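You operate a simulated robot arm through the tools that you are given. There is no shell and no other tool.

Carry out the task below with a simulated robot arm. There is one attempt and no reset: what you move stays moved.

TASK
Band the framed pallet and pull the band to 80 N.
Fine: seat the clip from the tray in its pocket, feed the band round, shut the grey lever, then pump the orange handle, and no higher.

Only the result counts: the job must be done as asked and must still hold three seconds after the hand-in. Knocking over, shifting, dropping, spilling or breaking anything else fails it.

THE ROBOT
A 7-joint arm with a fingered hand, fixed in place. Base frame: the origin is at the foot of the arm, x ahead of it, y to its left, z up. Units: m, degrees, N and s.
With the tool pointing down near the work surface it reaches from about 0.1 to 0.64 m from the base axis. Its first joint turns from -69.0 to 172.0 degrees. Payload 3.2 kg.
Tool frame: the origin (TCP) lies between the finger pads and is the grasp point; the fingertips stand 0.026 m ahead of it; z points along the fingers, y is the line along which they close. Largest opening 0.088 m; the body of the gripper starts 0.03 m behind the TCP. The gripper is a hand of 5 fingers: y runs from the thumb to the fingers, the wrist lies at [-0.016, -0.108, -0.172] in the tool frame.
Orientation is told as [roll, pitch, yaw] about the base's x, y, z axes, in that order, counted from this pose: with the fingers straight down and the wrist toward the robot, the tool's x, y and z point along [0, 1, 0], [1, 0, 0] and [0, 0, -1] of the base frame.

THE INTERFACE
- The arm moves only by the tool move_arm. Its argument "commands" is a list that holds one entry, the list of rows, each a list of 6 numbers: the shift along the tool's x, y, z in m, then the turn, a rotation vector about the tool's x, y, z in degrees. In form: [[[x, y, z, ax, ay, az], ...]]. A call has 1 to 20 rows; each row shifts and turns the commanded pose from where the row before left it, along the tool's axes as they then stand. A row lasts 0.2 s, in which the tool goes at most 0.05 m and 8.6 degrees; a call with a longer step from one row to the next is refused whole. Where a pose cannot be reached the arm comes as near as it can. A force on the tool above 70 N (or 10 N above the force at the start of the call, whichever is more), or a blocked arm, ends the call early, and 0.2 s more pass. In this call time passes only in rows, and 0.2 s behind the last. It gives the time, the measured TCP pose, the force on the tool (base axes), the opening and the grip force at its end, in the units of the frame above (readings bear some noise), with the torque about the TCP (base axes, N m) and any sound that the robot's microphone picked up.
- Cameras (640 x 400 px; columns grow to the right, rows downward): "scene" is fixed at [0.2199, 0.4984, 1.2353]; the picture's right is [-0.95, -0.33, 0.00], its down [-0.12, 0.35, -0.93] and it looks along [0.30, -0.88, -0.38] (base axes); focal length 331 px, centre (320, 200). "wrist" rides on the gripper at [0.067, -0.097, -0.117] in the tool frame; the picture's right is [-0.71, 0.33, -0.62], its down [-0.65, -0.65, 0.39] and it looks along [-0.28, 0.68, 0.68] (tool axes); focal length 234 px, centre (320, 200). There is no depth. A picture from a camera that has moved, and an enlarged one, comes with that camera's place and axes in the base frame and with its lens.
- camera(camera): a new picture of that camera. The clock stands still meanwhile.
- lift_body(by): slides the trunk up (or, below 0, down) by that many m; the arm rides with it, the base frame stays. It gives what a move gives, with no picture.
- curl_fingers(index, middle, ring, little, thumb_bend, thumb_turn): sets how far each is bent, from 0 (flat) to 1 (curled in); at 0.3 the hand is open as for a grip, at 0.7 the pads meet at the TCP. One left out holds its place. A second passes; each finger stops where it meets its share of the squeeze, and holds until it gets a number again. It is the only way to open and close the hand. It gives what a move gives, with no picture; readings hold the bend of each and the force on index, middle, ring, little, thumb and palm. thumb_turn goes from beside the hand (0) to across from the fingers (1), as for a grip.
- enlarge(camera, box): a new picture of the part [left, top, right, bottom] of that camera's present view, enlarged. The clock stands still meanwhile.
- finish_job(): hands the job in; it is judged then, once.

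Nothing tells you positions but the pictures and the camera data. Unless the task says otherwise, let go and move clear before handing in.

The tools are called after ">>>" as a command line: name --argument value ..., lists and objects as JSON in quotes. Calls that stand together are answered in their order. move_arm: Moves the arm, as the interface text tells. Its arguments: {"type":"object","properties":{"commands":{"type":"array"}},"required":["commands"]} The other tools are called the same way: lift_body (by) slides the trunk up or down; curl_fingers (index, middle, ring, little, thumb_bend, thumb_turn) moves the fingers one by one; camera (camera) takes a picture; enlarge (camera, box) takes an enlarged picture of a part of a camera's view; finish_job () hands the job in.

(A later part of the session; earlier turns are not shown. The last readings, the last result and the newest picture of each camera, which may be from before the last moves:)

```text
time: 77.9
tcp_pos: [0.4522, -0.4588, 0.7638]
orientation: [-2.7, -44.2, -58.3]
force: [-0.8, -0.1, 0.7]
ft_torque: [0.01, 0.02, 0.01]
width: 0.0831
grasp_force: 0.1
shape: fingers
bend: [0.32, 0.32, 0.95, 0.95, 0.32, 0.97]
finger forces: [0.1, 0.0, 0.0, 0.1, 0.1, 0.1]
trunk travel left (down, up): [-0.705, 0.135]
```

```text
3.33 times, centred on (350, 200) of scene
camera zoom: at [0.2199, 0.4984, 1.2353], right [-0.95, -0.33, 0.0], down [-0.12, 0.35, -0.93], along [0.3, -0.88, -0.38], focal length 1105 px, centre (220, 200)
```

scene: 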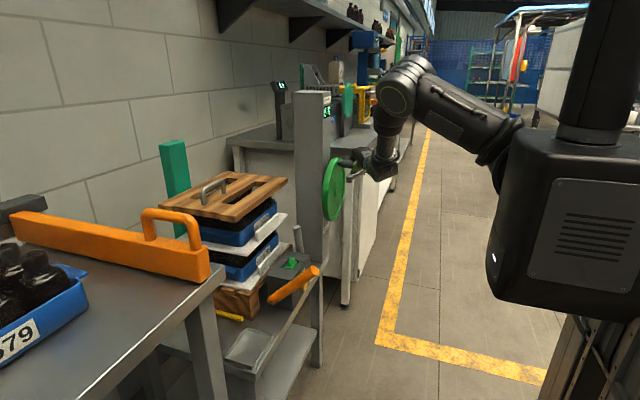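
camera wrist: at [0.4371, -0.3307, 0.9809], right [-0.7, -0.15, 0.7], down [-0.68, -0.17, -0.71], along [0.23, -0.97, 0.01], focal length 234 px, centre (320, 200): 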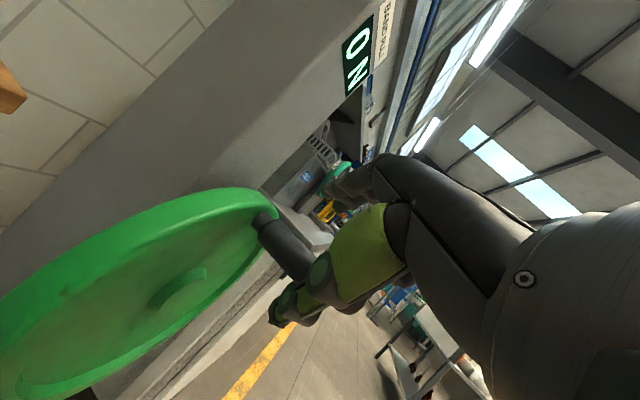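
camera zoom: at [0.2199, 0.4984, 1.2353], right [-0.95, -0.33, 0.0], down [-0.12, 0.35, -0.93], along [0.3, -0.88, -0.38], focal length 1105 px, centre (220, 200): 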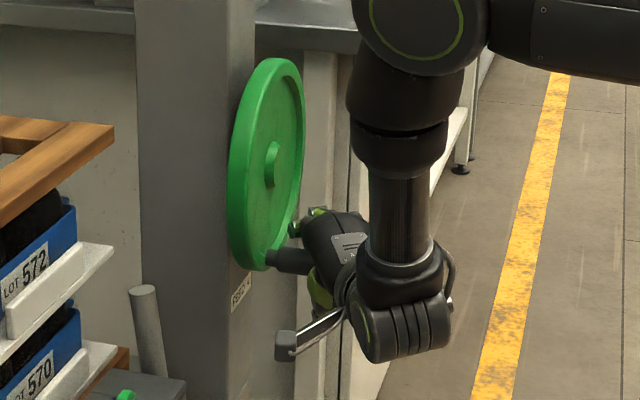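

>>> move_arm --commands '[[[-0.0083, 0.0039, 0.0175, 0, 0, 0], [-0.0083, 0.0039, 0.0175, 0, 0, 0]]]'

>>> curl_fingers --index 0.6 --middle 0.6 --thumb_bend 0.6

>>> enlarge --camera "wrist" --box '[220, 140, 400, 340]'

>>> enlarge --camera "scene" --box '[290, 140, 410, 260]'

```text
time: 78.5
tcp_pos: [0.4516, -0.4931, 0.7431]
orientation: [-2.7, -44.1, -58.3]
force: [-0.2, -0.1, 0.8]
ft_torque: [0.04, -0.01, -0.01]
width: 0.0831
grasp_force: 0.0
shape: fingers
bend: [0.32, 0.32, 0.95, 0.95, 0.32, 0.97]
finger forces: [0.0, 0.0, 0.1, 0.0, 0.0, 0.0]
trunk travel left (down, up): [-0.705, 0.135]
```

```text
time: 79.5
tcp_pos: [0.4502, -0.4936, 0.7455]
orientation: [-2.6, -44.4, -58.3]
force: [4.1, -8.7, 11.8]
ft_torque: [0.07, -0.14, -0.09]
width: 0.0346
grasp_force: 6.8
shape: fingers
bend: [0.5, 0.6, 0.95, 0.95, 0.6, 0.97]
finger forces: [13.6, 0.0, 0.0, 0.1, 0.0, 0.0]
trunk travel left (down, up): [-0.705, 0.135]
```

```text
2.00 times, centred on (310, 240) of wrist
camera zoom: at [0.434, -0.3292, 0.7581], right [-0.69, -0.17, 0.7], down [-0.68, -0.17, -0.71], along [0.24, -0.97, 0.0], focal length 468 px, centre (340, 120)
```

zoom: 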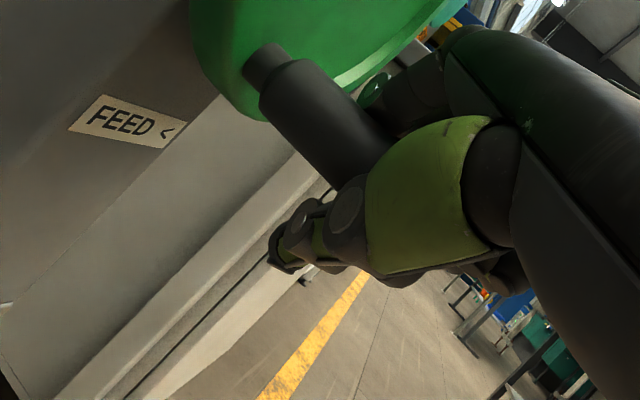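

```text
3.33 times, centred on (350, 200) of scene
camera zoom: at [0.2199, 0.4984, 1.2353], right [-0.95, -0.33, 0.0], down [-0.12, 0.35, -0.93], along [0.3, -0.88, -0.38], focal length 1105 px, centre (220, 200)
```

zoom: 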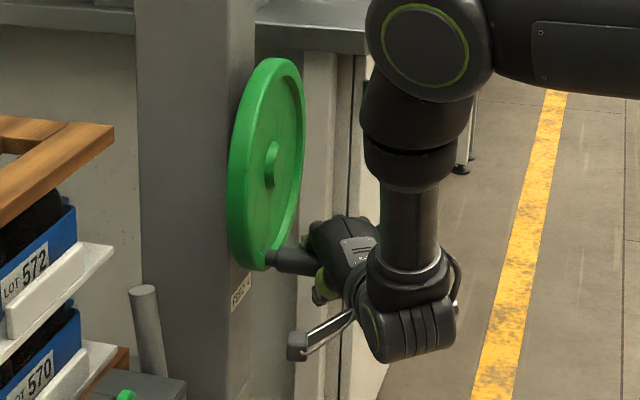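

>>> curl_fingers --index 0.48 --middle 0.6 --thumb_bend 0.66

>>> move_arm --commands '[[[-0.0075, 0.0064, 0.0147, 0, 0, 0], [-0.0081, 0.009, 0.0133, 0, 0, 0]]]'

>>> enlarge --camera "wrist" --box '[220, 140, 400, 340]'

>>> enlarge --camera "scene" --box '[290, 140, 410, 260]'

```text
time: 80.5
tcp_pos: [0.4502, -0.4931, 0.7431]
orientation: [-2.7, -44.2, -58.2]
force: [-0.2, -0.3, 1.7]
ft_torque: [0.02, -0.03, 0.04]
width: 0.0325
grasp_force: 1.7
shape: fingers
bend: [0.46, 0.6, 0.95, 0.95, 0.66, 0.97]
finger forces: [2.2, 0.1, 0.0, 0.0, 0.0, 0.0]
trunk travel left (down, up): [-0.705, 0.135]
```

```text
time: 81.1
tcp_pos: [0.451, -0.5295, 0.7316]
orientation: [-2.9, -44.0, -58.1]
force: [-2.0, 4.3, -6.5]
ft_torque: [-0.25, -0.08, 0.04]
width: 0.034
grasp_force: 3.7
shape: fingers
bend: [0.48, 0.6, 0.95, 0.95, 0.63, 0.97]
finger forces: [0.0, 0.0, 0.1, 0.1, 8.2, 0.0]
trunk travel left (down, up): [-0.705, 0.135]
```

```text
2.00 times, centred on (310, 240) of wrist
camera zoom: at [0.4351, -0.3643, 0.7463], right [-0.69, -0.17, 0.7], down [-0.69, -0.16, -0.71], along [0.24, -0.97, -0.01], focal length 468 px, centre (340, 120)
```

zoom: 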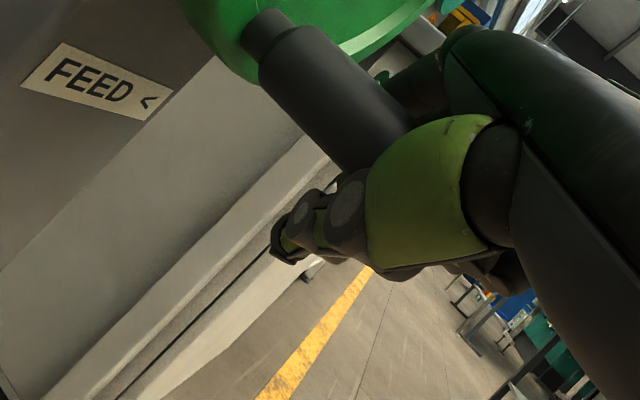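

```text
3.33 times, centred on (350, 200) of scene
camera zoom: at [0.2199, 0.4984, 1.2353], right [-0.95, -0.33, 0.0], down [-0.12, 0.35, -0.93], along [0.3, -0.88, -0.38], focal length 1105 px, centre (220, 200)
```

zoom: 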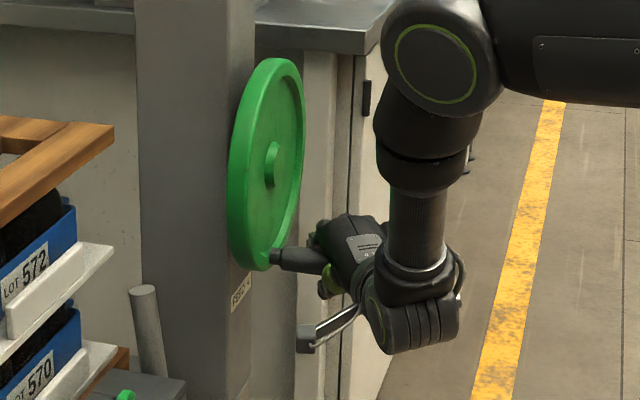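

>>> move_arm --commands '[[[-0.0083, 0.0082, 0.0125, 0, 0, 0], [-0.0086, 0.0104, 0.0106, 0, 0, 0], [-0.0085, 0.0123, 0.0083, 0, 0, 0]]]'

>>> enlarge --camera "wrist" --box '[220, 140, 400, 340]'

>>> camera --camera "scene"

```text
time: 81.9
tcp_pos: [0.4509, -0.5817, 0.7338]
orientation: [-2.6, -44.2, -58.3]
force: [-1.8, 0.1, -11.6]
ft_torque: [-0.4, -0.15, 0.05]
width: 0.0363
grasp_force: 4.8
shape: fingers
bend: [0.48, 0.6, 0.95, 0.95, 0.62, 0.97]
finger forces: [0.0, 0.1, 0.0, 0.0, 8.6, 0.1]
trunk travel left (down, up): [-0.705, 0.135]
```

```text
2.00 times, centred on (310, 240) of wrist
camera zoom: at [0.4341, -0.4167, 0.747], right [-0.69, -0.17, 0.7], down [-0.68, -0.16, -0.71], along [0.23, -0.97, 0.0], focal length 468 px, centre (340, 120)
```

zoom: 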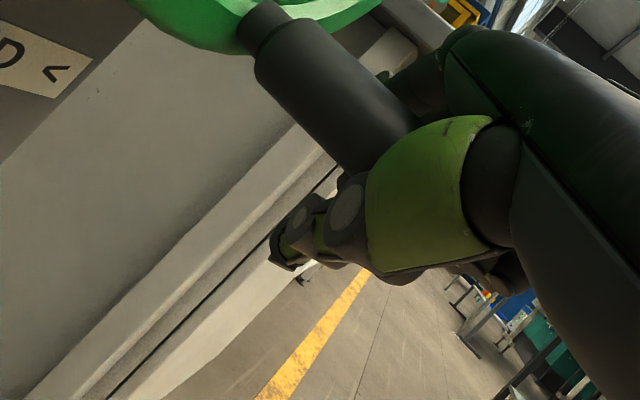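

```text
taken
```

scene: 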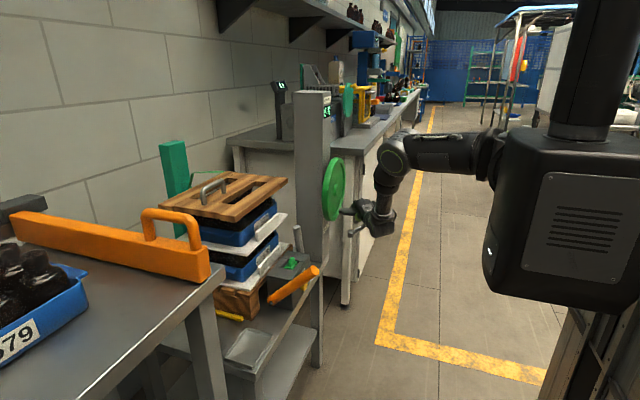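

>>> enlarge --camera "scene" --box '[150, 130, 370, 390]'

>>> enlarge --camera "scene" --box '[265, 215, 345, 275]'

```text
1.54 times, centred on (260, 260) of scene
camera zoom: at [0.2199, 0.4984, 1.2353], right [-0.95, -0.33, 0.0], down [-0.12, 0.35, -0.93], along [0.3, -0.88, -0.38], focal length 510 px, centre (412, 108)
```

zoom: 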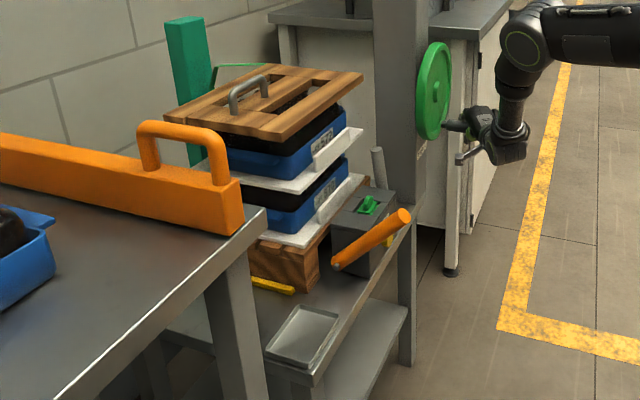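

```text
6.67 times, centred on (305, 245) of scene
camera zoom: at [0.2199, 0.4984, 1.2353], right [-0.95, -0.33, 0.0], down [-0.12, 0.35, -0.93], along [0.3, -0.88, -0.38], focal length 2209 px, centre (420, -100)
```

zoom: 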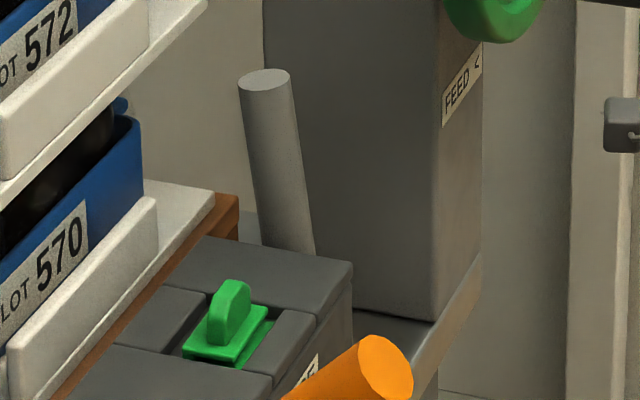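

The green band is starting to appear at the back column, so the feed is working. For the far side I want the trunk lower. I'll open, slip off the handle end, lower the trunk and re-engage.

>>> curl_fingers --index 0.35 --middle 0.35 --thumb_bend 0.45

>>> move_arm --commands '[[[-0.022, -0.0095, -0.0082, 0, 0, 0], [-0.026, -0.0113, -0.0098, 0, 0, 0]]]'

>>> lift_body --by -0.15

>>> camera --camera "wrist"

>>> camera --camera "scene"

```text
time: 82.9
tcp_pos: [0.4505, -0.5794, 0.735]
orientation: [-2.7, -44.2, -58.2]
force: [-1.0, -0.4, 0.1]
ft_torque: [0.02, -0.04, 0.05]
width: 0.0663
grasp_force: 0.1
shape: fingers
bend: [0.35, 0.35, 0.95, 0.95, 0.45, 0.97]
finger forces: [0.0, 0.0, 0.1, 0.0, 0.0, 0.0]
trunk travel left (down, up): [-0.705, 0.135]
```

```text
time: 83.5
tcp_pos: [0.3975, -0.5792, 0.735]
orientation: [-2.6, -44.3, -58.2]
force: [-0.6, 0.9, -0.3]
ft_torque: [0.0, 0.01, 0.04]
width: 0.0663
grasp_force: 0.1
shape: fingers
bend: [0.35, 0.35, 0.95, 0.95, 0.45, 0.97]
finger forces: [0.0, 0.0, 0.0, 0.1, 0.0, 0.1]
trunk travel left (down, up): [-0.705, 0.135]
```

```text
time: 85.2
tcp_pos: [0.3964, -0.5786, 0.5851]
orientation: [-2.6, -44.2, -58.2]
force: [-0.3, 1.0, -0.2]
ft_torque: [0.0, -0.03, -0.01]
width: 0.0662
grasp_force: 0.1
shape: fingers
bend: [0.35, 0.35, 0.95, 0.95, 0.45, 0.97]
finger forces: [0.0, 0.0, 0.0, 0.1, 0.0, 0.0]
trunk travel left (down, up): [-0.555, 0.285]
```

```text
taken
camera wrist: at [0.3801, -0.4129, 0.5985], right [-0.69, -0.17, 0.7], down [-0.68, -0.16, -0.71], along [0.24, -0.97, 0.0], focal length 234 px, centre (320, 200)
```

wrist: 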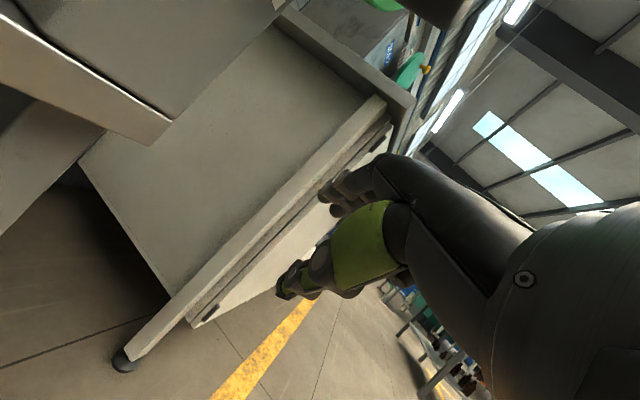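

```text
taken
```

scene: 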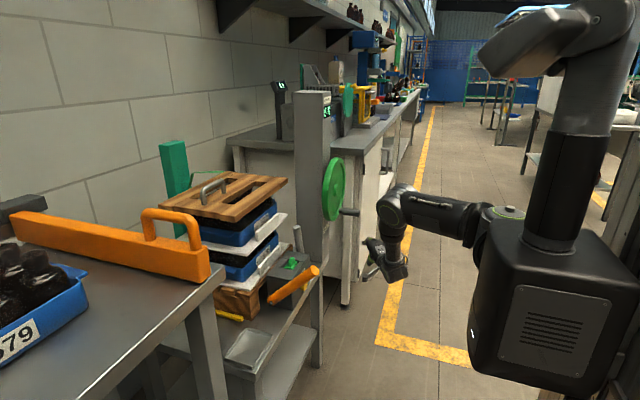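

>>> move_arm --commands '[[[-0.0013, 0.0262, -0.0268, 0, 0, 0], [-0.0013, 0.0262, -0.0268, 0, 0, 0], [-0.0013, 0.0262, -0.0268, 0, 0, 0], [-0.0013, 0.0262, -0.0268, 0, 0, 0]]]'

>>> camera --camera "wrist"

>>> enlarge --camera "scene" --box '[290, 140, 410, 260]'

```text
time: 86.2
tcp_pos: [0.3989, -0.577, 0.7374]
orientation: [-2.8, -44.2, -58.2]
force: [1.0, 0.1, 0.2]
ft_torque: [-0.01, 0.03, 0.0]
width: 0.0665
grasp_force: 0.0
shape: fingers
bend: [0.35, 0.35, 0.95, 0.95, 0.45, 0.97]
finger forces: [0.0, 0.0, 0.0, 0.0, 0.1, 0.0]
trunk travel left (down, up): [-0.555, 0.285]
```

```text
taken
camera wrist: at [0.3809, -0.4117, 0.7503], right [-0.69, -0.17, 0.7], down [-0.68, -0.16, -0.71], along [0.24, -0.97, 0.0], focal length 234 px, centre (320, 200)
```

wrist: 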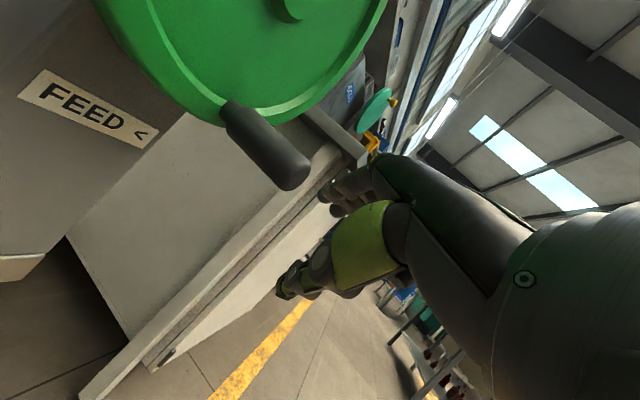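

```text
3.33 times, centred on (350, 200) of scene
camera zoom: at [0.2199, 0.4984, 1.2353], right [-0.95, -0.33, 0.0], down [-0.12, 0.35, -0.93], along [0.3, -0.88, -0.38], focal length 1105 px, centre (220, 200)
```

zoom: 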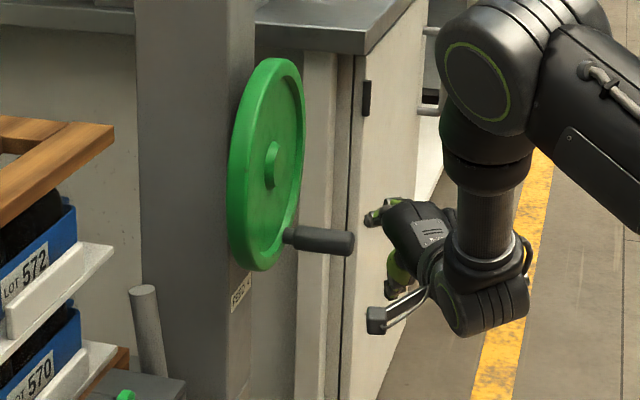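

>>> curl_fingers --index 0.32 --middle 0.32 --thumb_bend 0.34

>>> move_arm --commands '[[[0.0129, -0.0085, -0.0243, 0, 0, 0], [0.0217, 0.0095, 0.0082, 0, 0, 0]]]'

>>> enlarge --camera "wrist" --box '[220, 140, 400, 340]'

>>> enlarge --camera "scene" --box '[290, 140, 410, 260]'

```text
time: 87.2
tcp_pos: [0.3986, -0.5784, 0.7361]
orientation: [-2.7, -44.2, -58.3]
force: [-0.4, 0.4, 0.5]
ft_torque: [0.01, -0.01, 0.02]
width: 0.0813
grasp_force: 0.0
shape: fingers
bend: [0.32, 0.32, 0.95, 0.95, 0.34, 0.97]
finger forces: [0.0, 0.1, 0.0, 0.0, 0.0, 0.0]
trunk travel left (down, up): [-0.555, 0.285]
```

```text
time: 87.8
tcp_pos: [0.4244, -0.5509, 0.7453]
orientation: [-2.8, -44.2, -58.3]
force: [0.8, 0.0, 0.0]
ft_torque: [-0.03, 0.01, -0.02]
width: 0.0813
grasp_force: 0.1
shape: fingers
bend: [0.32, 0.32, 0.95, 0.95, 0.34, 0.97]
finger forces: [0.1, 0.0, 0.0, 0.0, 0.0, 0.0]
trunk travel left (down, up): [-0.555, 0.285]
```

```text
2.00 times, centred on (310, 240) of wrist
camera zoom: at [0.407, -0.3859, 0.7587], right [-0.69, -0.17, 0.7], down [-0.68, -0.16, -0.71], along [0.24, -0.97, 0.0], focal length 468 px, centre (340, 120)
```

zoom: 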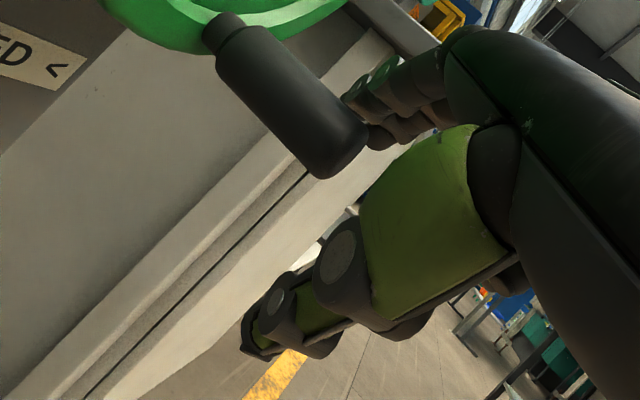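

```text
3.33 times, centred on (350, 200) of scene
camera zoom: at [0.2199, 0.4984, 1.2353], right [-0.95, -0.33, 0.0], down [-0.12, 0.35, -0.93], along [0.3, -0.88, -0.38], focal length 1105 px, centre (220, 200)
```

zoom: 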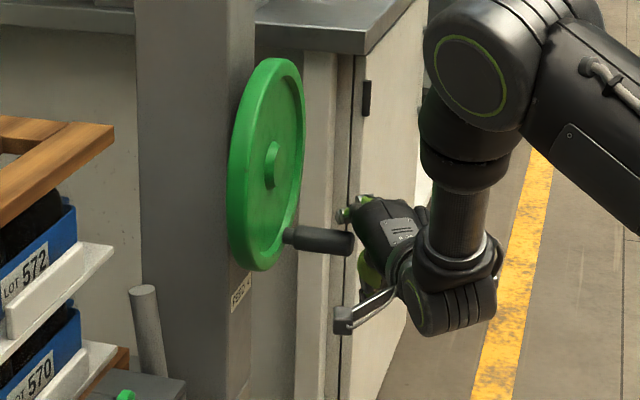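

>>> move_arm --commands '[[[0.0, 0.006, 0.0, 0, 0, 0], [0.013, 0.0057, 0.0049, 0, 0, 0], [0.0125, 0.0054, 0.0047, 0, 0, 0]]]'

>>> curl_fingers --index 0.5 --middle 0.58 --thumb_bend 0.64

>>> enlarge --camera "wrist" --box '[220, 140, 400, 340]'

```text
time: 88.6
tcp_pos: [0.4548, -0.5559, 0.749]
orientation: [-2.8, -44.1, -58.3]
force: [1.0, -0.1, -0.3]
ft_torque: [0.02, 0.02, 0.0]
width: 0.0814
grasp_force: 0.1
shape: fingers
bend: [0.32, 0.32, 0.95, 0.95, 0.34, 0.97]
finger forces: [0.1, 0.0, 0.1, 0.0, 0.0, 0.1]
trunk travel left (down, up): [-0.555, 0.285]
```

```text
time: 89.6
tcp_pos: [0.4549, -0.5544, 0.7499]
orientation: [-2.8, -44.1, -58.3]
force: [-0.6, 0.0, -1.2]
ft_torque: [0.01, -0.02, 0.0]
width: 0.0332
grasp_force: 1.0
shape: fingers
bend: [0.5, 0.57, 0.95, 0.95, 0.63, 0.97]
finger forces: [0.3, 0.0, 0.1, 0.0, 1.9, 0.0]
trunk travel left (down, up): [-0.555, 0.285]
```

```text
2.00 times, centred on (310, 240) of wrist
camera zoom: at [0.4374, -0.3899, 0.7635], right [-0.69, -0.17, 0.7], down [-0.68, -0.16, -0.71], along [0.24, -0.97, 0.0], focal length 468 px, centre (340, 120)
```

zoom: 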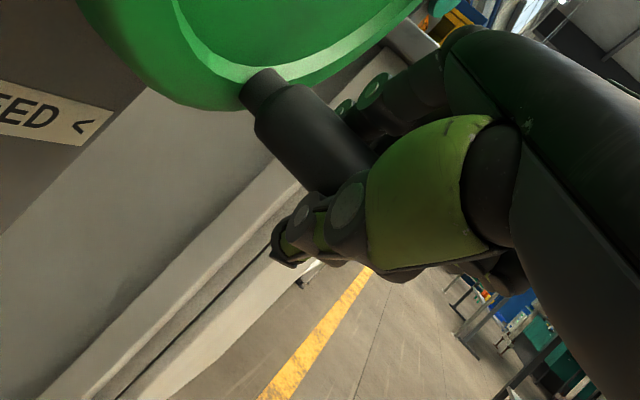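

>>> move_arm --commands '[[[-0.0079, 0.0123, 0.0066, 0, 0, 0], [-0.0075, 0.0136, 0.0041, 0, 0, 0], [-0.0069, 0.0145, 0.0015, 0, 0, 0]]]'

>>> enlarge --camera "wrist" --box '[220, 140, 400, 340]'

>>> enlarge --camera "scene" --box '[290, 140, 410, 260]'

```text
time: 90.4
tcp_pos: [0.4537, -0.5993, 0.7695]
orientation: [-2.7, -44.1, -58.3]
force: [-0.1, 1.5, -2.6]
ft_torque: [0.0, -0.01, -0.01]
width: 0.0332
grasp_force: 1.4
shape: fingers
bend: [0.5, 0.57, 0.95, 0.95, 0.62, 0.96]
finger forces: [0.0, 0.1, 0.1, 0.0, 2.8, 0.0]
trunk travel left (down, up): [-0.555, 0.285]
```

```text
2.00 times, centred on (310, 240) of wrist
camera zoom: at [0.4369, -0.4334, 0.7833], right [-0.69, -0.17, 0.7], down [-0.68, -0.16, -0.71], along [0.24, -0.97, 0.0], focal length 468 px, centre (340, 120)
```

zoom: 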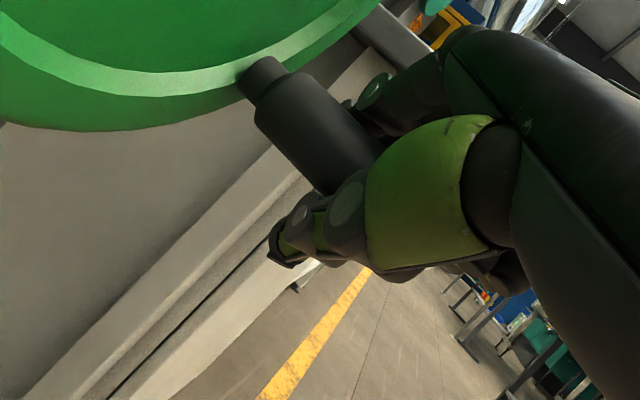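

```text
3.33 times, centred on (350, 200) of scene
camera zoom: at [0.2199, 0.4984, 1.2353], right [-0.95, -0.33, 0.0], down [-0.12, 0.35, -0.93], along [0.3, -0.88, -0.38], focal length 1105 px, centre (220, 200)
```

zoom: 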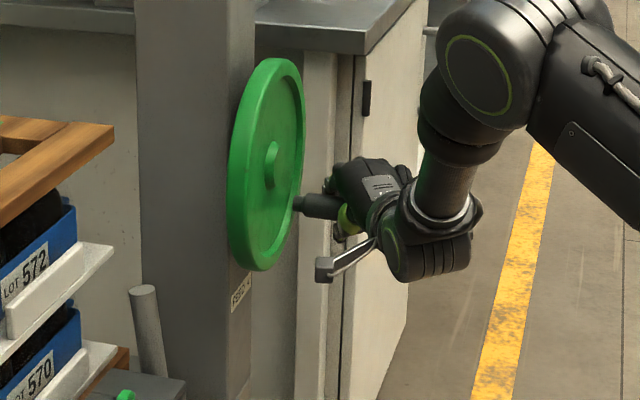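

>>> move_arm --commands '[[[-0.006, 0.0148, -0.0011, 0, 0, 0], [-0.0051, 0.0147, -0.0038, 0, 0, 0], [-0.0038, 0.0143, -0.0062, 0, 0, 0]]]'

>>> move_arm --commands '[[[-0.0026, 0.0133, -0.0085, 0, 0, 0], [-0.0012, 0.012, -0.0105, 0, 0, 0], [0.0002, 0.0103, -0.0123, 0, 0, 0]]]'

>>> enlarge --camera "wrist" --box '[220, 140, 400, 340]'

>>> enlarge --camera "scene" --box '[150, 130, 370, 390]'

```text
time: 91.2
tcp_pos: [0.4539, -0.6258, 0.8101]
orientation: [-2.8, -44.2, -58.2]
force: [0.3, -0.7, -3.1]
ft_torque: [-0.04, 0.0, 0.02]
width: 0.0332
grasp_force: 1.3
shape: fingers
bend: [0.5, 0.57, 0.95, 0.95, 0.63, 0.97]
finger forces: [0.0, 0.0, 0.0, 0.1, 2.0, 0.0]
trunk travel left (down, up): [-0.555, 0.285]
```

```text
time: 92.0
tcp_pos: [0.4549, -0.6306, 0.8574]
orientation: [-2.7, -44.2, -58.2]
force: [-1.1, 1.0, -2.7]
ft_torque: [-0.05, -0.03, 0.02]
width: 0.0337
grasp_force: 1.4
shape: fingers
bend: [0.5, 0.57, 0.95, 0.95, 0.62, 0.97]
finger forces: [0.1, 0.1, 0.0, 0.1, 2.3, 0.0]
trunk travel left (down, up): [-0.555, 0.285]
```

```text
2.00 times, centred on (310, 240) of wrist
camera zoom: at [0.4378, -0.4651, 0.8708], right [-0.69, -0.17, 0.7], down [-0.68, -0.16, -0.71], along [0.24, -0.97, 0.0], focal length 468 px, centre (340, 120)
```

zoom: 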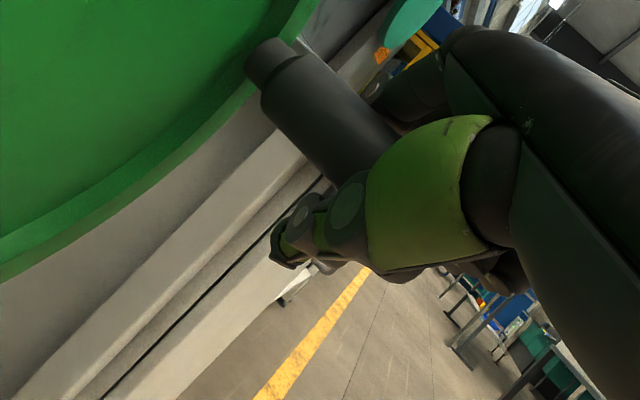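

```text
1.54 times, centred on (260, 260) of scene
camera zoom: at [0.2199, 0.4984, 1.2353], right [-0.95, -0.33, 0.0], down [-0.12, 0.35, -0.93], along [0.3, -0.88, -0.38], focal length 510 px, centre (412, 108)
```

zoom: 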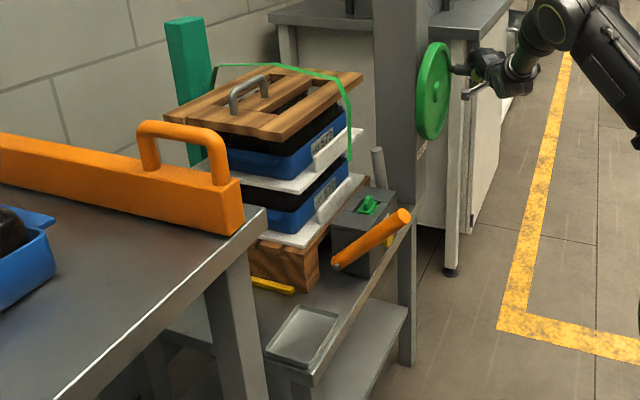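

The band is now over the top and coming down the front. I'll continue the turn.

>>> move_arm --commands '[[[0.0015, 0.0083, -0.0136, 0, 0, 0], [0.0029, 0.006, -0.0146, 0, 0, 0]]]'

>>> enlarge --camera "wrist" --box '[220, 140, 400, 340]'

>>> enlarge --camera "scene" --box '[150, 130, 370, 390]'

```text
time: 92.6
tcp_pos: [0.4538, -0.6189, 0.8859]
orientation: [-2.8, -44.1, -58.3]
force: [-0.9, 5.8, -5.8]
ft_torque: [-0.19, -0.06, -0.03]
width: 0.0351
grasp_force: 4.2
shape: fingers
bend: [0.5, 0.57, 0.95, 0.95, 0.61, 0.96]
finger forces: [0.0, 0.1, 0.0, 0.0, 7.0, 0.0]
trunk travel left (down, up): [-0.555, 0.285]
```

```text
2.00 times, centred on (310, 240) of wrist
camera zoom: at [0.4378, -0.4544, 0.9], right [-0.69, -0.17, 0.7], down [-0.68, -0.16, -0.71], along [0.24, -0.97, 0.0], focal length 468 px, centre (340, 120)
```

zoom: 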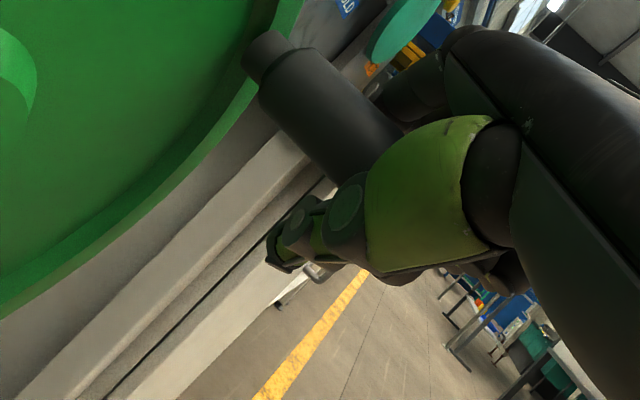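

```text
1.54 times, centred on (260, 260) of scene
camera zoom: at [0.2199, 0.4984, 1.2353], right [-0.95, -0.33, 0.0], down [-0.12, 0.35, -0.93], along [0.3, -0.88, -0.38], focal length 510 px, centre (412, 108)
```

zoom: 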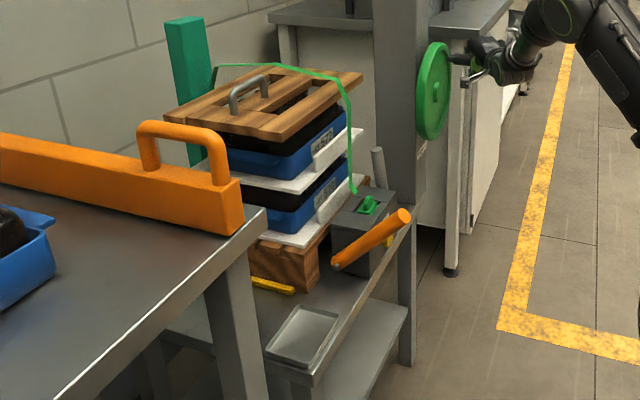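

>>> move_arm --commands '[[[0.0041, 0.0036, -0.0151, 0, 0, 0], [0.0053, 0.001, -0.0152, 0, 0, 0]]]'

>>> enlarge --camera "wrist" --box '[220, 140, 400, 340]'

>>> enlarge --camera "scene" --box '[255, 160, 345, 275]'

```text
time: 93.2
tcp_pos: [0.4568, -0.5982, 0.9088]
orientation: [-2.8, -43.8, -58.2]
force: [-3.6, 9.7, -14.6]
ft_torque: [-0.5, -0.19, -0.01]
width: 0.0389
grasp_force: 7.9
shape: fingers
bend: [0.5, 0.57, 0.95, 0.95, 0.57, 0.96]
finger forces: [0.0, 0.0, 0.0, 0.0, 17.2, 0.0]
trunk travel left (down, up): [-0.555, 0.285]
```

```text
2.00 times, centred on (310, 240) of wrist
camera zoom: at [0.4387, -0.4331, 0.9228], right [-0.69, -0.17, 0.71], down [-0.69, -0.16, -0.71], along [0.24, -0.97, -0.01], focal length 468 px, centre (340, 120)
```

zoom: 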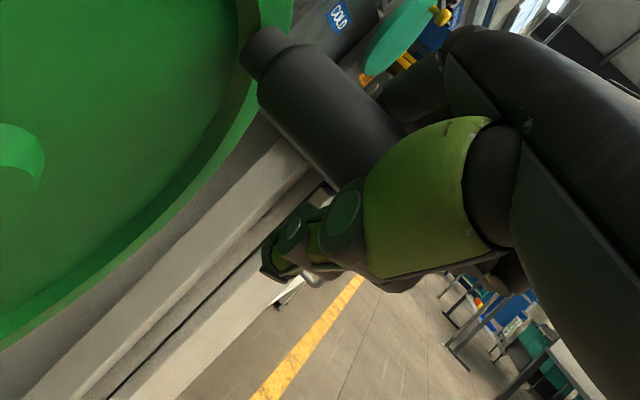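

```text
3.48 times, centred on (300, 218) of scene
camera zoom: at [0.2199, 0.4984, 1.2353], right [-0.95, -0.33, 0.0], down [-0.12, 0.35, -0.93], along [0.3, -0.88, -0.38], focal length 1153 px, centre (390, 139)
```

zoom: 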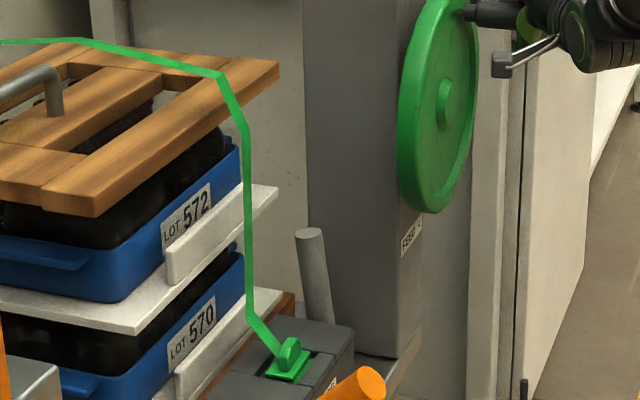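

>>> enlarge --camera "scene" --box '[265, 235, 325, 275]'

>>> enlarge --camera "scene" --box '[300, 100, 400, 220]'

```text
10.00 times, centred on (295, 255) of scene
camera zoom: at [0.2199, 0.4984, 1.2353], right [-0.95, -0.33, 0.0], down [-0.12, 0.35, -0.93], along [0.3, -0.88, -0.38], focal length 3314 px, centre (570, -350)
```

zoom: 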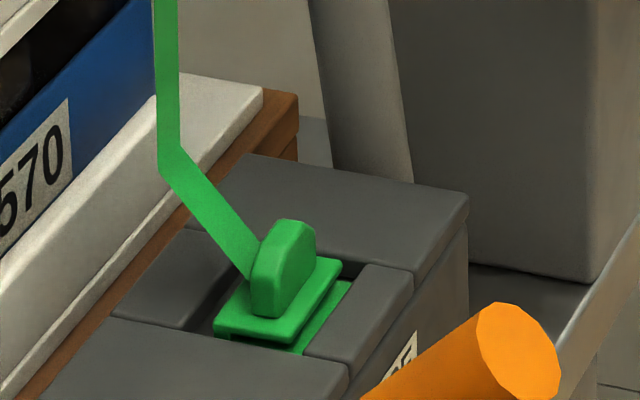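

```text
3.33 times, centred on (350, 160) of scene
camera zoom: at [0.2199, 0.4984, 1.2353], right [-0.95, -0.33, 0.0], down [-0.12, 0.35, -0.93], along [0.3, -0.88, -0.38], focal length 1105 px, centre (220, 333)
```

zoom: 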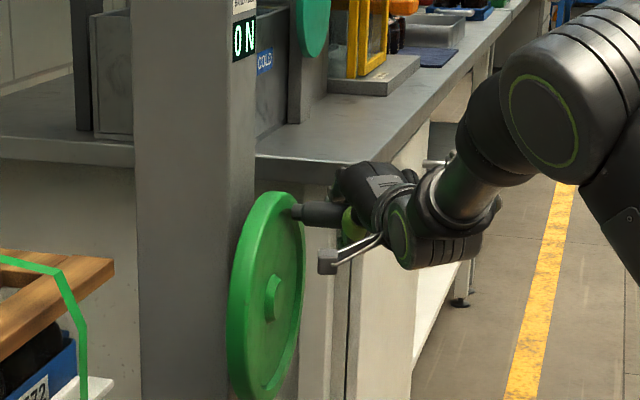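

>>> move_arm --commands '[[[0.0063, -0.0016, -0.0146, 0, 0, 0]]]'

>>> enlarge --camera "scene" --box '[300, 100, 400, 220]'

>>> enlarge --camera "scene" --box '[265, 235, 325, 275]'

```text
time: 93.6
tcp_pos: [0.4563, -0.5865, 0.9189]
orientation: [-2.8, -44.0, -58.1]
force: [-0.5, 2.1, -15.2]
ft_torque: [-0.32, -0.14, -0.02]
width: 0.0416
grasp_force: 5.9
shape: fingers
bend: [0.5, 0.57, 0.95, 0.95, 0.57, 0.96]
finger forces: [0.0, 0.0, 0.0, 0.1, 12.1, 0.1]
trunk travel left (down, up): [-0.555, 0.285]
```

```text
3.33 times, centred on (350, 160) of scene
camera zoom: at [0.2199, 0.4984, 1.2353], right [-0.95, -0.33, 0.0], down [-0.12, 0.35, -0.93], along [0.3, -0.88, -0.38], focal length 1105 px, centre (220, 333)
```

zoom: 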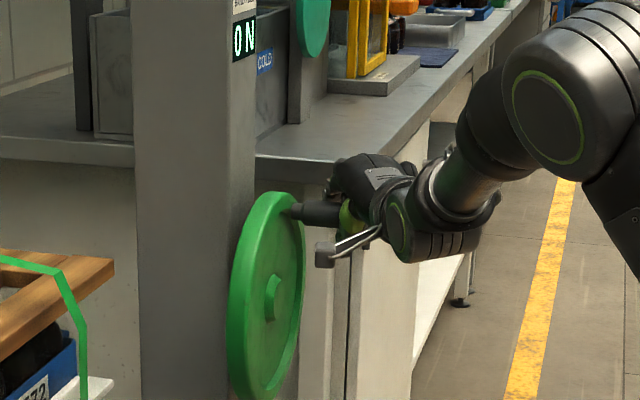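

```text
10.00 times, centred on (295, 255) of scene
camera zoom: at [0.2199, 0.4984, 1.2353], right [-0.95, -0.33, 0.0], down [-0.12, 0.35, -0.93], along [0.3, -0.88, -0.38], focal length 3314 px, centre (570, -350)
```

zoom: 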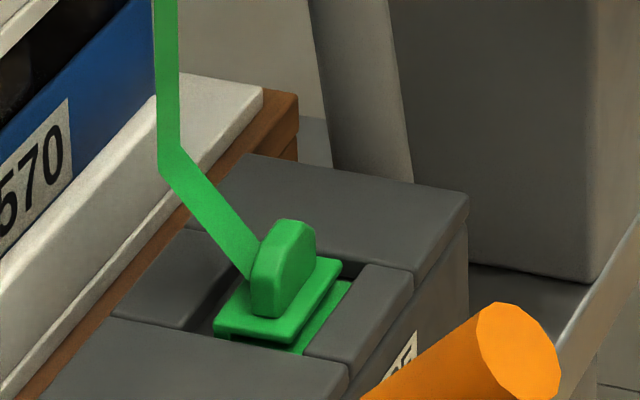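

>>> enlarge --camera "wrist" --box '[220, 140, 400, 340]'

>>> move_arm --commands '[[[0.007, -0.0041, -0.0138, 0, 0, 0]]]'

>>> enlarge --camera "wrist" --box '[220, 140, 400, 340]'

>>> enlarge --camera "scene" --box '[300, 100, 400, 220]'

```text
2.00 times, centred on (310, 240) of wrist
camera zoom: at [0.4389, -0.422, 0.9326], right [-0.69, -0.17, 0.7], down [-0.69, -0.16, -0.71], along [0.23, -0.97, -0.01], focal length 468 px, centre (340, 120)
```

zoom: 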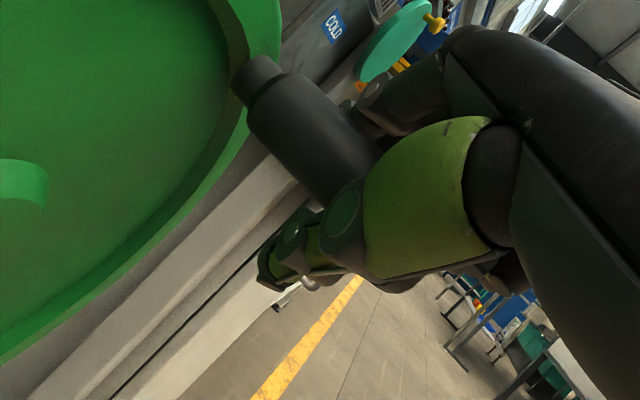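

```text
time: 94.0
tcp_pos: [0.4555, -0.5697, 0.9302]
orientation: [-2.6, -44.7, -58.1]
force: [-0.6, 3.7, -3.5]
ft_torque: [0.0, -0.04, -0.02]
width: 0.0362
grasp_force: 1.5
shape: fingers
bend: [0.5, 0.57, 0.95, 0.95, 0.61, 0.96]
finger forces: [0.1, 0.0, 0.0, 0.0, 3.9, 0.0]
trunk travel left (down, up): [-0.555, 0.285]
```

```text
2.00 times, centred on (310, 240) of wrist
camera zoom: at [0.4381, -0.4049, 0.9431], right [-0.69, -0.17, 0.7], down [-0.68, -0.17, -0.71], along [0.24, -0.97, 0.0], focal length 468 px, centre (340, 120)
```

zoom: 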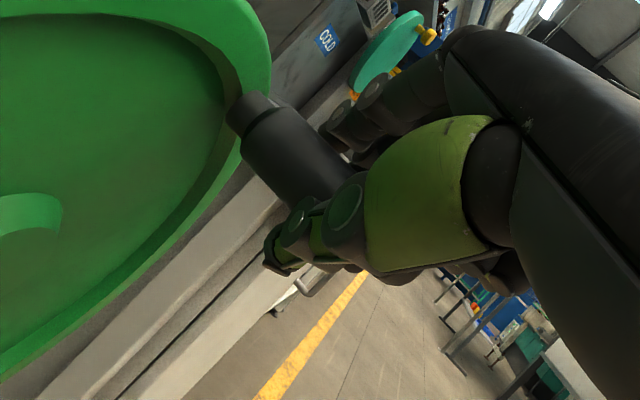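

```text
3.33 times, centred on (350, 160) of scene
camera zoom: at [0.2199, 0.4984, 1.2353], right [-0.95, -0.33, 0.0], down [-0.12, 0.35, -0.93], along [0.3, -0.88, -0.38], focal length 1105 px, centre (220, 333)
```

zoom: 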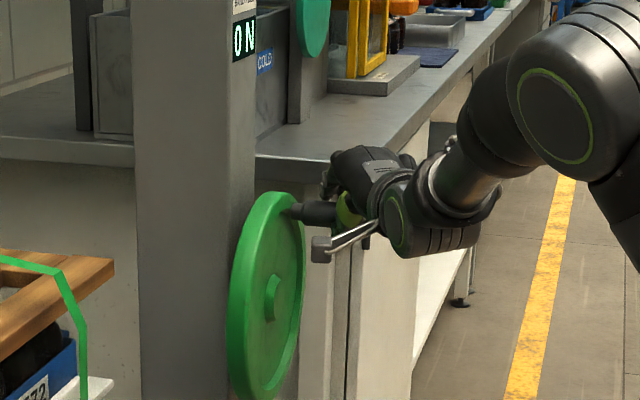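

>>> curl_fingers --index 0.72 --middle 0.75 --thumb_bend 0.78

>>> move_arm --commands '[[[0.0033, -0.0014, -0.0071, 0, 0, 0], [0.0033, -0.0016, -0.0071, 0, 0, 0]]]'

>>> enlarge --camera "wrist" --box '[220, 140, 400, 340]'

>>> enlarge --camera "scene" --box '[265, 235, 325, 275]'

```text
time: 95.0
tcp_pos: [0.4557, -0.5705, 0.9278]
orientation: [-2.5, -44.3, -58.3]
force: [0.8, -0.7, 0.6]
ft_torque: [-0.04, -0.15, 0.02]
width: 0.0241
grasp_force: 19.0
shape: fingers
bend: [0.57, 0.72, 0.95, 0.95, 0.62, 0.95]
finger forces: [12.7, 8.1, 0.0, 0.1, 17.5, 0.0]
trunk travel left (down, up): [-0.555, 0.285]
```

```text
time: 95.6
tcp_pos: [0.4533, -0.5658, 0.9277]
orientation: [-2.6, -43.5, -58.7]
force: [4.0, -32.7, -9.0]
ft_torque: [-0.03, -0.06, -0.37]
width: 0.0248
grasp_force: 21.6
shape: fingers
bend: [0.53, 0.61, 0.95, 0.95, 0.65, 0.96]
finger forces: [17.0, 15.4, 0.1, 0.0, 9.8, 0.1]
trunk travel left (down, up): [-0.555, 0.285]
```

```text
2.00 times, centred on (310, 240) of wrist
camera zoom: at [0.4376, -0.4012, 0.9431], right [-0.69, -0.17, 0.7], down [-0.69, -0.15, -0.71], along [0.23, -0.97, -0.01], focal length 468 px, centre (340, 120)
```

zoom: 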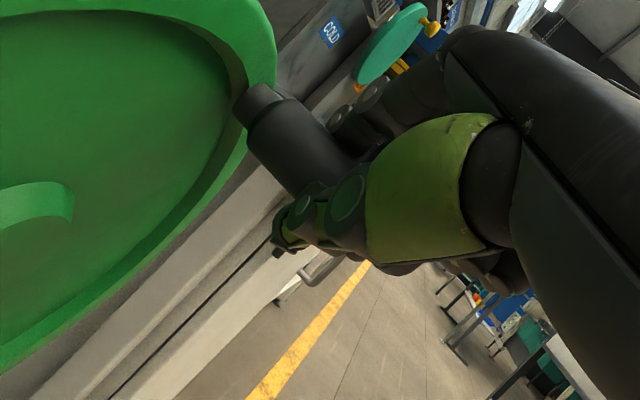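

```text
10.00 times, centred on (295, 255) of scene
camera zoom: at [0.2199, 0.4984, 1.2353], right [-0.95, -0.33, 0.0], down [-0.12, 0.35, -0.93], along [0.3, -0.88, -0.38], focal length 3314 px, centre (570, -350)
```

zoom: 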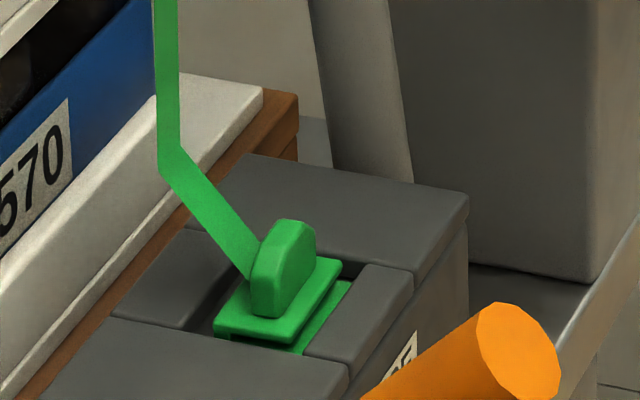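

The wheel is at its end stop (33 N with no movement) and the band has reached the clip, so the feed is complete. I'll release the handle and back off along its axis.

>>> move_arm --commands '[[[-0.0033, 0.0014, 0.0071, 0, 0, 0]]]'

>>> curl_fingers --index 0.32 --middle 0.32 --thumb_bend 0.34

>>> move_arm --commands '[[[-0.026, -0.0113, -0.0098, 0, 0, 0], [-0.026, -0.0113, -0.0098, 0, 0, 0], [-0.026, -0.0113, -0.0098, 0, 0, 0]]]'

>>> camera --camera "wrist"

>>> camera --camera "scene"

```text
time: 96.0
tcp_pos: [0.455, -0.5678, 0.9288]
orientation: [-2.5, -43.9, -58.5]
force: [-4.4, -15.6, -6.3]
ft_torque: [0.02, -0.01, -0.27]
width: 0.0246
grasp_force: 20.4
shape: fingers
bend: [0.54, 0.62, 0.95, 0.95, 0.64, 0.96]
finger forces: [13.8, 12.3, 0.0, 0.0, 14.3, 0.0]
trunk travel left (down, up): [-0.555, 0.285]
```

```text
time: 97.0
tcp_pos: [0.4554, -0.5643, 0.9319]
orientation: [-2.7, -44.2, -58.2]
force: [0.0, -0.1, 0.3]
ft_torque: [0.0, -0.03, -0.02]
width: 0.0814
grasp_force: 0.0
shape: fingers
bend: [0.32, 0.32, 0.95, 0.95, 0.34, 0.97]
finger forces: [0.0, 0.0, 0.0, 0.0, 0.0, 0.1]
trunk travel left (down, up): [-0.555, 0.285]
```

```text
time: 97.8
tcp_pos: [0.3634, -0.5647, 0.932]
orientation: [-2.7, -44.3, -58.2]
force: [0.2, -0.7, -0.1]
ft_torque: [0.0, 0.03, 0.0]
width: 0.0813
grasp_force: 0.1
shape: fingers
bend: [0.32, 0.32, 0.95, 0.95, 0.34, 0.97]
finger forces: [0.0, 0.0, 0.1, 0.1, 0.0, 0.0]
trunk travel left (down, up): [-0.555, 0.285]
```

```text
taken
camera wrist: at [0.3462, -0.3992, 0.9437], right [-0.69, -0.17, 0.7], down [-0.68, -0.17, -0.71], along [0.24, -0.97, 0.0], focal length 234 px, centre (320, 200)
```

wrist: 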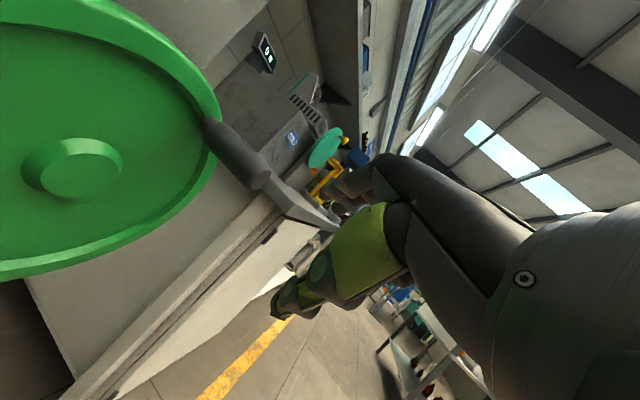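

```text
taken
```

scene: 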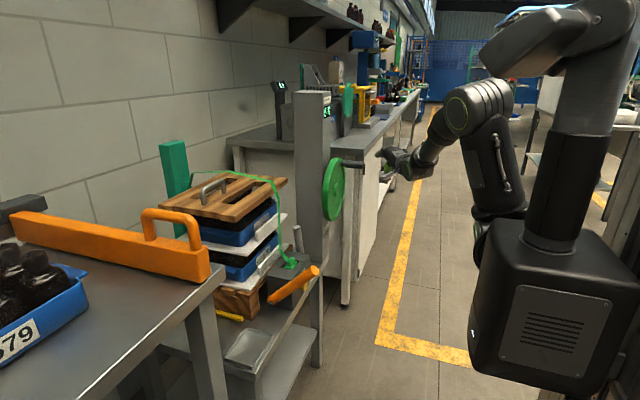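

The feed wheel stays put and the band is in place. Next is the grey lever. I'll raise the trunk and bring the hand back to pointing down, then move over to look at the lever.

>>> lift_body --by 0.18

>>> move_arm --commands '[[[0, 0, 0, 7.5, 0, 0], [0, 0, 0, 7.5, 0, 0], [0, 0, 0, 7.5, 0, 0], [0, 0, 0, 7.5, 0, 0], [0, 0, 0, 7.2, 0, 0], [0, 0, 0, 7.0, 0, 0]]]'

```text
time: 99.8
tcp_pos: [0.3645, -0.5634, 1.11]
orientation: [-2.8, -44.2, -58.2]
force: [0.1, 0.4, -0.6]
ft_torque: [-0.02, 0.01, -0.03]
width: 0.0814
grasp_force: 0.0
shape: fingers
bend: [0.32, 0.32, 0.95, 0.95, 0.34, 0.97]
finger forces: [0.0, 0.0, 0.0, 0.0, 0.0, 0.1]
trunk travel left (down, up): [-0.735, 0.105]
```

```text
time: 101.2
tcp_pos: [0.3644, -0.5645, 1.1095]
orientation: [-2.0, 0.0, -60.1]
force: [-0.3, -0.2, 0.0]
ft_torque: [-0.02, -0.01, 0.01]
width: 0.0812
grasp_force: 0.1
shape: fingers
bend: [0.32, 0.32, 0.95, 0.95, 0.34, 0.97]
finger forces: [0.1, 0.0, 0.0, 0.0, 0.1, 0.0]
trunk travel left (down, up): [-0.735, 0.105]
```

>>> move_arm --commands '[[[-0.01, -0.005, 0.045, 0, 0, -5], [-0.005, -0.005, 0.045, 0, 0, -5], [0, 0, 0.045, 0, 0, -5], [0, 0, 0.045, 0, 0, -5], [0, 0, 0.03, 0, 0, 0]]]'

>>> move_arm --commands '[[[0.04, -0.02, 0.0, 0, 2, 0], [0.04, -0.02, 0.0, 0, 0, 0], [0.04, -0.015, 0.0, 0, 0, 0], [0.04, -0.01, 0.0, 0, 0, 0]]]'

>>> camera --camera "wrist"

>>> camera --camera "scene"

```text
time: 102.4
tcp_pos: [0.3389, -0.5688, 0.9019]
orientation: [-1.8, 0.7, -40.2]
force: [0.0, -0.2, 0.0]
ft_torque: [-0.01, -0.02, 0.03]
width: 0.0816
grasp_force: 0.0
shape: fingers
bend: [0.32, 0.32, 0.95, 0.95, 0.34, 0.97]
finger forces: [0.0, 0.1, 0.1, 0.1, 0.0, 0.0]
trunk travel left (down, up): [-0.735, 0.105]
```

```text
time: 103.4
tcp_pos: [0.3949, -0.4009, 0.8997]
orientation: [0.1, 0.7, -40.1]
force: [0.8, -0.3, -1.3]
ft_torque: [-0.01, 0.0, -0.05]
width: 0.0815
grasp_force: 0.0
shape: fingers
bend: [0.32, 0.32, 0.95, 0.95, 0.34, 0.97]
finger forces: [0.1, 0.0, 0.0, 0.0, 0.0, 0.1]
trunk travel left (down, up): [-0.735, 0.105]
```

```text
taken
camera wrist: at [0.3651, -0.2879, 1.0189], right [-0.2, -0.76, 0.62], down [-0.92, -0.07, -0.38], along [0.33, -0.65, -0.69], focal length 234 px, centre (320, 200)
```

wrist: 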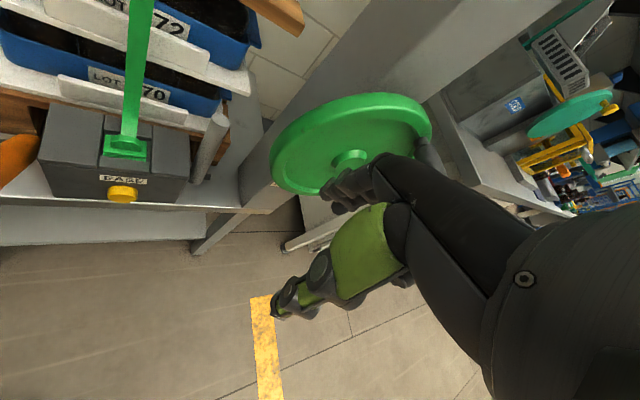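

```text
taken
```

scene: 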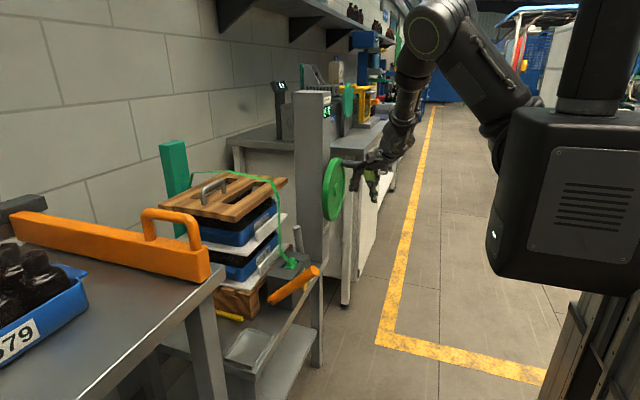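

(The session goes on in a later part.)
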